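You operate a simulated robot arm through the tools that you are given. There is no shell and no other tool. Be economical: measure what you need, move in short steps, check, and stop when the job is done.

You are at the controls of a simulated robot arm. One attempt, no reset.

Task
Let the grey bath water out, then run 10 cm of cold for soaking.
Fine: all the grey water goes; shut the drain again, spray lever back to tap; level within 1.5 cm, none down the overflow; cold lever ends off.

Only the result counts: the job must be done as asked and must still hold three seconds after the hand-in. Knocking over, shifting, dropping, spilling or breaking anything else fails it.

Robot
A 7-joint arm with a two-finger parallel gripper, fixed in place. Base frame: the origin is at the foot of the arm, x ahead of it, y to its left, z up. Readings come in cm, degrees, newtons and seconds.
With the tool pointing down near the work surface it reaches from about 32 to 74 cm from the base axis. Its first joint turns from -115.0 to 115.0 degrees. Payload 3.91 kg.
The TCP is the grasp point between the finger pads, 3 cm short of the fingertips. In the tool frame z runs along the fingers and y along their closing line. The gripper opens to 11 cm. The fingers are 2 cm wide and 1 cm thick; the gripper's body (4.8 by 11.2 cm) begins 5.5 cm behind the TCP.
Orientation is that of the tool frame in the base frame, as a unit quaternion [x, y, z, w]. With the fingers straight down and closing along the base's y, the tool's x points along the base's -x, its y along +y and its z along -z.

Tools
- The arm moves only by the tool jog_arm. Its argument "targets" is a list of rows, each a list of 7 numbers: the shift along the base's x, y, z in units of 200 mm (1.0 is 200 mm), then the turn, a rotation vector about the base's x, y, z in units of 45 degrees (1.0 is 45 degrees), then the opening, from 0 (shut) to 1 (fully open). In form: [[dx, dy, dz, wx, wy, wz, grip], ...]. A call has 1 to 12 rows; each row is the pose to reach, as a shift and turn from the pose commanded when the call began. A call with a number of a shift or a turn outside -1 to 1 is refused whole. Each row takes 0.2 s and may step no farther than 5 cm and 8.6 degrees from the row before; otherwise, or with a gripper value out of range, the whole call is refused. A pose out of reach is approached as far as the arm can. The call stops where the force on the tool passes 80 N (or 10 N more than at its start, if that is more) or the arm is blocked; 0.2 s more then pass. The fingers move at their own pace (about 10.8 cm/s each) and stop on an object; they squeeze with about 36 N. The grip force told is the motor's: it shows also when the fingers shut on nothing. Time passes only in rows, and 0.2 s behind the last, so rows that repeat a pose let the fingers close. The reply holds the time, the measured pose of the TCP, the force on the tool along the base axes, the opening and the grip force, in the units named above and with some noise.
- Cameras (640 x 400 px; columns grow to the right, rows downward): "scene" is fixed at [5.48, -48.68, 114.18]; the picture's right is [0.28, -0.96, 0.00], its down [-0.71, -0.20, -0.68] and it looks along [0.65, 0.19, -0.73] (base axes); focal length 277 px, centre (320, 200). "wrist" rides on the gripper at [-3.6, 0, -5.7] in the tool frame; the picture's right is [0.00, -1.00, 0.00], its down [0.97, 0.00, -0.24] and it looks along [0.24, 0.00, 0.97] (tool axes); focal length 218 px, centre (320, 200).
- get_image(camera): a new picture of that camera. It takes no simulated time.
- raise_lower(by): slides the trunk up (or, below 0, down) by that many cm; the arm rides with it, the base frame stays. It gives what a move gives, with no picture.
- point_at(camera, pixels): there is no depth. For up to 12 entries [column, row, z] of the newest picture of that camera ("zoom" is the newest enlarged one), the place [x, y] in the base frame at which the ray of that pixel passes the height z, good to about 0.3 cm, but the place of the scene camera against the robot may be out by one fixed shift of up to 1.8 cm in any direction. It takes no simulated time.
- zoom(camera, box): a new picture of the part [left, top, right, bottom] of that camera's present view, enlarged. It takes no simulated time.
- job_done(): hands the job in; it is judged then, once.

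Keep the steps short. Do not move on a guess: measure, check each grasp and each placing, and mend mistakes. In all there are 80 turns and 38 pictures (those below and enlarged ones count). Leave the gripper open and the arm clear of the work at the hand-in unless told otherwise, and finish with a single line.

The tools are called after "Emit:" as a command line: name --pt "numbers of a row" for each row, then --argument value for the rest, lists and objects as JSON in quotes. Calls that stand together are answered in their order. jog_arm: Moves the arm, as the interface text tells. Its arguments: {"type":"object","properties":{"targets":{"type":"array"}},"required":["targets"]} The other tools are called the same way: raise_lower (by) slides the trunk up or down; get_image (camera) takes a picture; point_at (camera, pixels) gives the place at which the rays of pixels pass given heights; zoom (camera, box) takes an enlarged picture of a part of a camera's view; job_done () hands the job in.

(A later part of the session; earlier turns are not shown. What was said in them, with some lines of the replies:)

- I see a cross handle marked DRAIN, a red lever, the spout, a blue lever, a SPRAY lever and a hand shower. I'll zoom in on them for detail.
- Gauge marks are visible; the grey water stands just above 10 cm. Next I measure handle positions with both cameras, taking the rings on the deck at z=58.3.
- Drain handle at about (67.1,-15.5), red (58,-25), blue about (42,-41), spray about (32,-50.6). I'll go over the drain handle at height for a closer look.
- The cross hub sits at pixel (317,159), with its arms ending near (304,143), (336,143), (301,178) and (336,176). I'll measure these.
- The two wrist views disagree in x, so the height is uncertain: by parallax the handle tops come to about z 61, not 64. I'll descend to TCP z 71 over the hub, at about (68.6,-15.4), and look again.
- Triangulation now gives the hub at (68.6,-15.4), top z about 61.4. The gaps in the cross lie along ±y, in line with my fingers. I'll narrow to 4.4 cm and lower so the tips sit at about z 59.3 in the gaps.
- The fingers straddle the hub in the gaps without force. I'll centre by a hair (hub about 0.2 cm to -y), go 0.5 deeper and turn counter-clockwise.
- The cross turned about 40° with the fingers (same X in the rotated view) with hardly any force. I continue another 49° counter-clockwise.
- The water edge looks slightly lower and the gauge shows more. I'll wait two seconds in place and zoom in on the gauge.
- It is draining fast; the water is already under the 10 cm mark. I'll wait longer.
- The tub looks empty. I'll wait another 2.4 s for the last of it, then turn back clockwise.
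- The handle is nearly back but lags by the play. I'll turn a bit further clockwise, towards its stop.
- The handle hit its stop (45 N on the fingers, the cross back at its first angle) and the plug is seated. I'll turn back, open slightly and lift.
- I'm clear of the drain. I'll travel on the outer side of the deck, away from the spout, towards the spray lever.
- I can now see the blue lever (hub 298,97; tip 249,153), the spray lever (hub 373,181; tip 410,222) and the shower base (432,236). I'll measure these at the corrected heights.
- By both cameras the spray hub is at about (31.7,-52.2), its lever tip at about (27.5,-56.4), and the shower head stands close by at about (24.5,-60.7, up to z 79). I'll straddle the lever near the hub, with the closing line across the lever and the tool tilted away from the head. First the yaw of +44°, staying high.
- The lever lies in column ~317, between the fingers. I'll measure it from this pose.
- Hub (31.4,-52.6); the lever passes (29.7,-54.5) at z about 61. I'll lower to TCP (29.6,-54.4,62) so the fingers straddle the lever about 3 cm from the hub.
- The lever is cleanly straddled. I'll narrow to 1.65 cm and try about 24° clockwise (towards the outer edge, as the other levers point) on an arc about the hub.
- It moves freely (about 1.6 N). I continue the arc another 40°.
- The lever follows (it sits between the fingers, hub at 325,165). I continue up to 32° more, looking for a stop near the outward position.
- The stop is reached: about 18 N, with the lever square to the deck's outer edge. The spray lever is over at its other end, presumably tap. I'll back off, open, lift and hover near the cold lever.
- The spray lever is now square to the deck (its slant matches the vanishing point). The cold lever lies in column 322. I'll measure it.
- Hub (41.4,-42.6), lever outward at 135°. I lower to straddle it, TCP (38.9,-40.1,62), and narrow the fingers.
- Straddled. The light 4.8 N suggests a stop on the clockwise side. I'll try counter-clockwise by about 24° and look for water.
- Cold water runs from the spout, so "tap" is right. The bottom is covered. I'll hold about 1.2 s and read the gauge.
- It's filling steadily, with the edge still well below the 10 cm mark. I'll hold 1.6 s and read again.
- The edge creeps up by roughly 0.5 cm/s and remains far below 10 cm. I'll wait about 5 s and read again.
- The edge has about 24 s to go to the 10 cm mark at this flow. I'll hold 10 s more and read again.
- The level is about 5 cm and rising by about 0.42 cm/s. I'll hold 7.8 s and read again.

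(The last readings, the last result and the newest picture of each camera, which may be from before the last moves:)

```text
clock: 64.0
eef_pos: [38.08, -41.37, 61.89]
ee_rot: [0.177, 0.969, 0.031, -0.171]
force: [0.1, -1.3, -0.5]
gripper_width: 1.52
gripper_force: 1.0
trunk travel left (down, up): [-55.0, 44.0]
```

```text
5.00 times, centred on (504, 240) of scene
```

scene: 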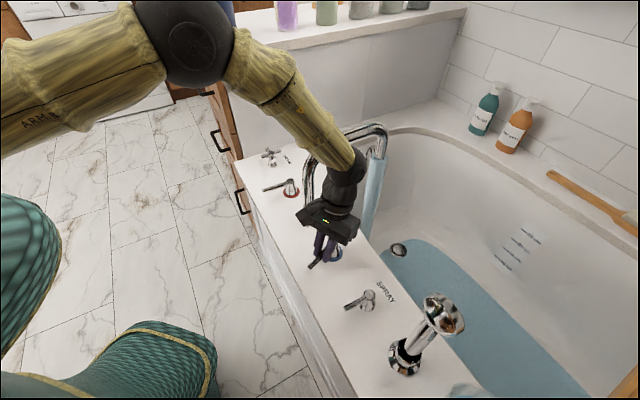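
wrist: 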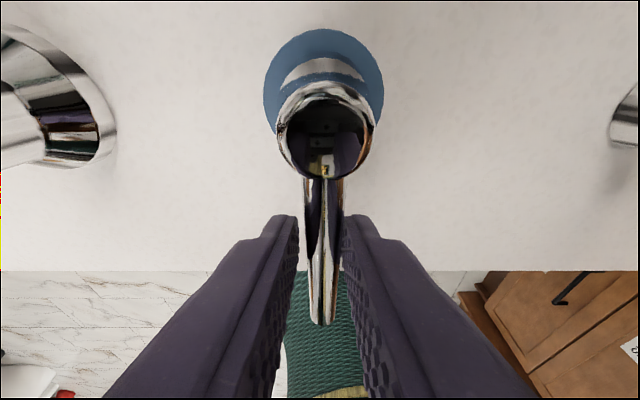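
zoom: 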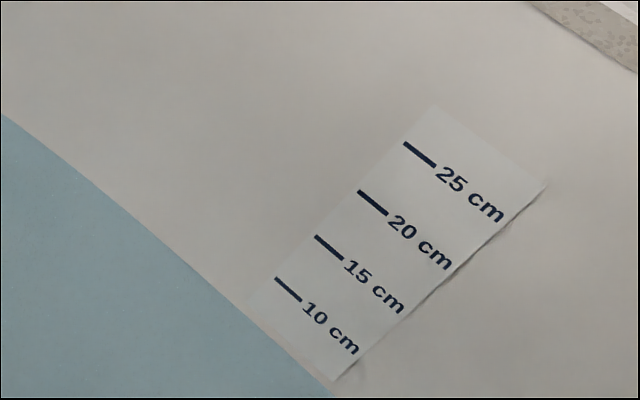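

The level is about 6.2 cm, averaging 0.23 cm/s, so roughly 16 s remain. I'll hold 10.4 s and read again.

Emit:
jog_arm --pt "0 0 0 0 0 0 0.13" --pt "0 0 0 0 0 0 0.13" --pt "0 0 0 0 0 0 0.13" --pt "0 0 0 0 0 0 0.13" --pt "0 0 0 0 0 0 0.13" --pt "0 0 0 0 0 0 0.13" --pt "0 0 0 0 0 0 0.13" --pt "0 0 0 0 0 0 0.13" --pt "0 0 0 0 0 0 0.13" --pt "0 0 0 0 0 0 0.13" --pt "0 0 0 0 0 0 0.13" --pt "0 0 0 0 0 0 0.13"

Emit:
jog_arm --pt "0 0 0 0 0 0 0.13" --pt "0 0 0 0 0 0 0.13" --pt "0 0 0 0 0 0 0.13" --pt "0 0 0 0 0 0 0.13" --pt "0 0 0 0 0 0 0.13" --pt "0 0 0 0 0 0 0.13" --pt "0 0 0 0 0 0 0.13" --pt "0 0 0 0 0 0 0.13" --pt "0 0 0 0 0 0 0.13" --pt "0 0 0 0 0 0 0.13" --pt "0 0 0 0 0 0 0.13" --pt "0 0 0 0 0 0 0.13"

Emit:
jog_arm --pt "0 0 0 0 0 0 0.13" --pt "0 0 0 0 0 0 0.13" --pt "0 0 0 0 0 0 0.13" --pt "0 0 0 0 0 0 0.13" --pt "0 0 0 0 0 0 0.13" --pt "0 0 0 0 0 0 0.13" --pt "0 0 0 0 0 0 0.13" --pt "0 0 0 0 0 0 0.13" --pt "0 0 0 0 0 0 0.13" --pt "0 0 0 0 0 0 0.13" --pt "0 0 0 0 0 0 0.13" --pt "0 0 0 0 0 0 0.13"

Emit:
zoom --camera "scene" --box '[440, 200, 568, 280]'

```text
clock: 66.6
eef_pos: [38.19, -41.43, 61.95]
ee_rot: [0.177, 0.969, 0.031, -0.171]
force: [0.1, -0.6, -0.7]
gripper_width: 1.53
gripper_force: 1.1
trunk travel left (down, up): [-55.0, 44.0]
```

```text
clock: 69.2
eef_pos: [38.14, -41.3, 61.99]
ee_rot: [0.177, 0.969, 0.031, -0.172]
force: [-1.1, -1.5, 1.4]
gripper_width: 1.51
gripper_force: 1.0
trunk travel left (down, up): [-55.0, 44.0]
```

```text
clock: 71.8
eef_pos: [38.17, -41.43, 62.05]
ee_rot: [0.176, 0.969, 0.031, -0.171]
force: [-1.4, -6.2, -2.2]
gripper_width: 1.48
gripper_force: 20.5
trunk travel left (down, up): [-55.0, 44.0]
```

```text
5.00 times, centred on (504, 240) of scene
```

zoom: 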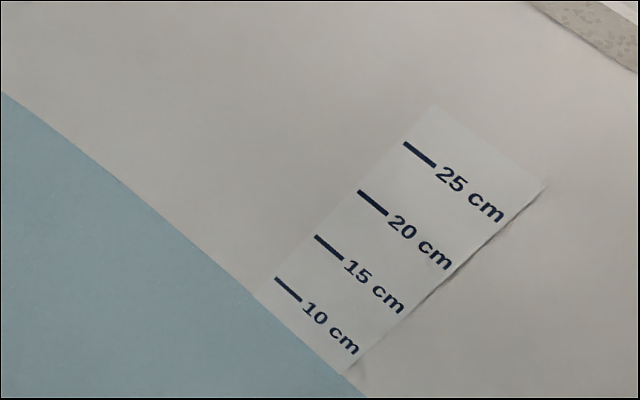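

The level is about 7.7 cm, with 2.3 cm to go at about 0.2 cm/s. I'll hold 7.8 s and read again.

Emit:
jog_arm --pt "0 0 0 0 0 0 0.13" --pt "0 0 0 0 0 0 0.13" --pt "0 0 0 0 0 0 0.13" --pt "0 0 0 0 0 0 0.13" --pt "0 0 0 0 0 0 0.13" --pt "0 0 0 0 0 0 0.13" --pt "0 0 0 0 0 0 0.13" --pt "0 0 0 0 0 0 0.13" --pt "0 0 0 0 0 0 0.13" --pt "0 0 0 0 0 0 0.13" --pt "0 0 0 0 0 0 0.13" --pt "0 0 0 0 0 0 0.13"

Emit:
jog_arm --pt "0 0 0 0 0 0 0.13" --pt "0 0 0 0 0 0 0.13" --pt "0 0 0 0 0 0 0.13" --pt "0 0 0 0 0 0 0.13" --pt "0 0 0 0 0 0 0.13" --pt "0 0 0 0 0 0 0.13" --pt "0 0 0 0 0 0 0.13" --pt "0 0 0 0 0 0 0.13" --pt "0 0 0 0 0 0 0.13" --pt "0 0 0 0 0 0 0.13" --pt "0 0 0 0 0 0 0.13" --pt "0 0 0 0 0 0 0.13"

Emit:
jog_arm --pt "0 0 0 0 0 0 0.13" --pt "0 0 0 0 0 0 0.13" --pt "0 0 0 0 0 0 0.13" --pt "0 0 0 0 0 0 0.13" --pt "0 0 0 0 0 0 0.13" --pt "0 0 0 0 0 0 0.13" --pt "0 0 0 0 0 0 0.13" --pt "0 0 0 0 0 0 0.13" --pt "0 0 0 0 0 0 0.13"

Emit:
zoom --camera "scene" --box '[440, 200, 568, 280]'

```text
clock: 74.4
eef_pos: [38.17, -41.3, 62.01]
ee_rot: [0.176, 0.969, 0.031, -0.171]
force: [-0.4, -1.4, -0.8]
gripper_width: 1.55
gripper_force: 1.1
trunk travel left (down, up): [-55.0, 44.0]
```

```text
clock: 77.0
eef_pos: [38.16, -41.21, 62.06]
ee_rot: [0.176, 0.969, 0.031, -0.171]
force: [-1.7, -3.5, -1.3]
gripper_width: 1.51
gripper_force: 9.7
trunk travel left (down, up): [-55.0, 44.0]
```

```text
clock: 79.0
eef_pos: [38.15, -41.31, 62.01]
ee_rot: [0.177, 0.969, 0.032, -0.171]
force: [-0.8, -0.8, -0.2]
gripper_width: 1.51
gripper_force: 1.1
trunk travel left (down, up): [-55.0, 44.0]
```

```text
5.00 times, centred on (504, 240) of scene
```

zoom: 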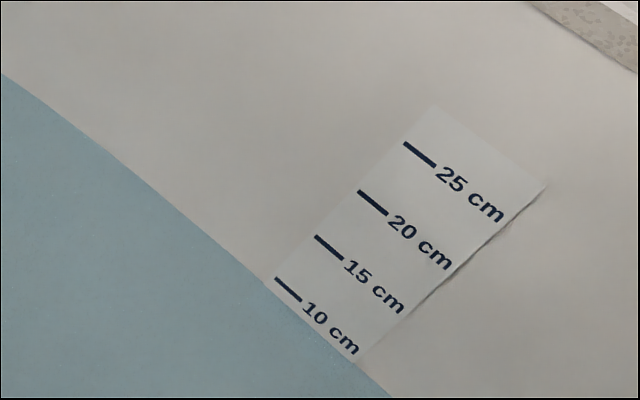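

The level is about 9.0 cm. I'll hold about 4 s more, then swing the lever back clockwise to its stop.

Emit:
jog_arm --pt "0 0 0 0 0 0 0.13" --pt "0 0 0 0 0 0 0.13" --pt "0 0 0 0 0 0 0.13" --pt "0 0 0 0 0 0 0.13" --pt "0 0 0 0 0 0 0.13" --pt "0 0 0 0 0 0 0.13" --pt "0 0 0 0 0 0 0.13" --pt "0 0 0 0 0 0 0.13" --pt "0 0 0 0 0 0 0.13" --pt "0 0 0 0 0 0 0.13" --pt "0 0 0 0 0 0 0.13" --pt "0 0 0 0 0 0 0.13"

Emit:
jog_arm --pt "0 0 0 0 0 0 0.13" --pt "0 0 0 0 0 0 0.13" --pt "0 0 0 0 0 0 0.13" --pt "0 0 0 0 0 0 0.13" --pt "0 0 0 0 0 0 0.13" --pt "0 0 0 0 0 0 0.13" --pt "0.0105 0.0215 0 0 0 -0.18 0.13" --pt "0.024 0.042 0 0 0 -0.36 0.13" --pt "0.04 0.06 0 0 0 -0.54 0.13" --pt "0.0585 0.0755 0 0 0 -0.72 0.13" --pt "0.069 0.083 0 0 0 -0.81 0.13" --pt "0.069 0.083 0 0 0 -0.81 0.13"

Emit:
get_image --camera "scene"

```text
clock: 81.6
eef_pos: [38.21, -41.21, 62.07]
ee_rot: [0.176, 0.969, 0.031, -0.171]
force: [-0.8, -2.0, -1.2]
gripper_width: 1.51
gripper_force: 9.3
trunk travel left (down, up): [-55.0, 44.0]
```

```text
clock: 84.2
eef_pos: [39.41, -40.05, 61.99]
ee_rot: [0.472, 0.865, 0.081, -0.152]
force: [-15.9, -32.4, -1.8]
gripper_width: 2.98
gripper_force: 15.5
trunk travel left (down, up): [-55.0, 44.0]
```

```text
3 pictures are left
```

scene: 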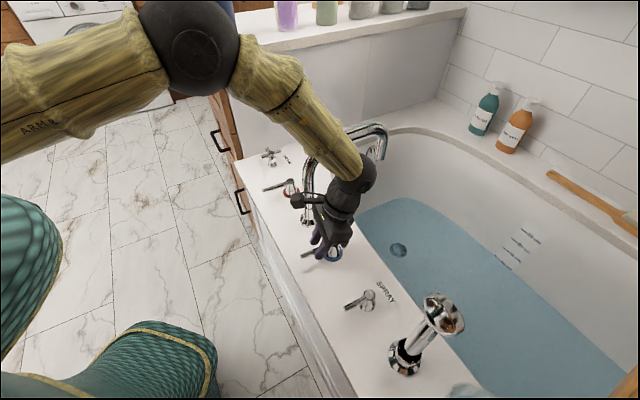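

The flow has stopped and the lever is hard on its off stop (36 N). I'll back off, open, lift straight up and draw away towards the outer side.

Emit:
jog_arm --pt "-0.0105 -0.0075 0 0 0 0.09 0.25" --pt "-0.029 -0.023 0 0 0 0.27 0.3" --pt "-0.029 -0.023 0 0 0 0.27 0.3" --pt "-0.029 -0.023 0.12 0 0 0.27 0.3" --pt "-0.029 -0.023 0.32 0 0 0.27 0.3" --pt "-0.029 -0.023 0.52 0 0 0.27 0.4" --pt "-0.029 -0.023 0.74 0 0 0.27 0.6" --pt "-0.1 0.1 0.9 0 0 0.27 0.8" --pt "-0.15 0.28 0.95 0 0 0.27 1"

Emit:
zoom --camera "scene" --box '[440, 200, 568, 280]'

Emit:
get_image --camera "scene"

```text
clock: 86.2
eef_pos: [36.49, -33.83, 81.25]
ee_rot: [0.377, 0.91, 0.067, -0.16]
force: [0.7, -0.5, -0.1]
gripper_width: 11.0
gripper_force: 0.2
trunk travel left (down, up): [-55.0, 44.0]
```

```text
5.00 times, centred on (504, 240) of scene
```

zoom: 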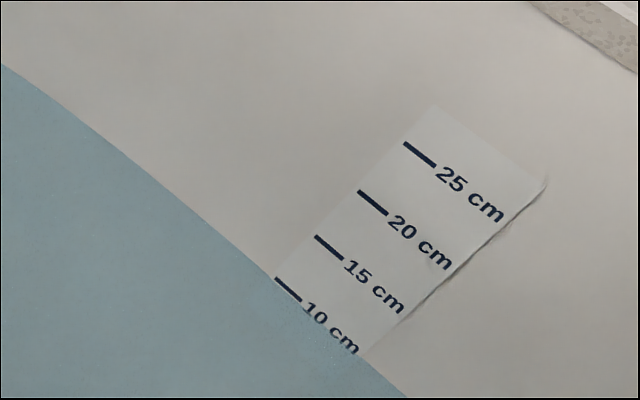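

```text
1 pictures are left
```

scene: 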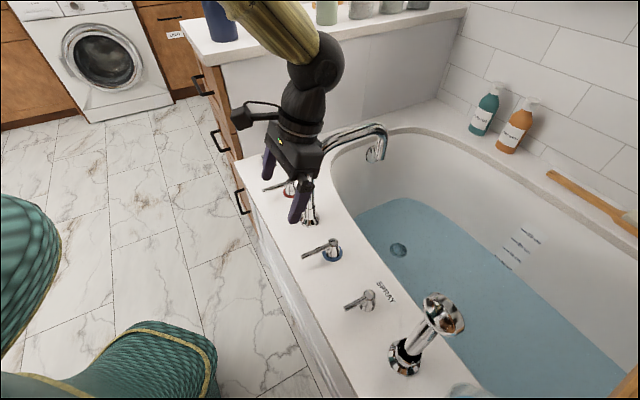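

The level reads about 9.8–10 cm, the spout is dry, the cold lever is back in its first position, the spray lever is at tap and the drain is shut. The gripper is open and clear of the deck, so I hand in.

Emit:
job_done

```text
The job is handed in.
```

The grey water is drained, the drain shut, the spray lever back at tap, about 10 cm of cold water run in, the cold lever off, and the job handed in.
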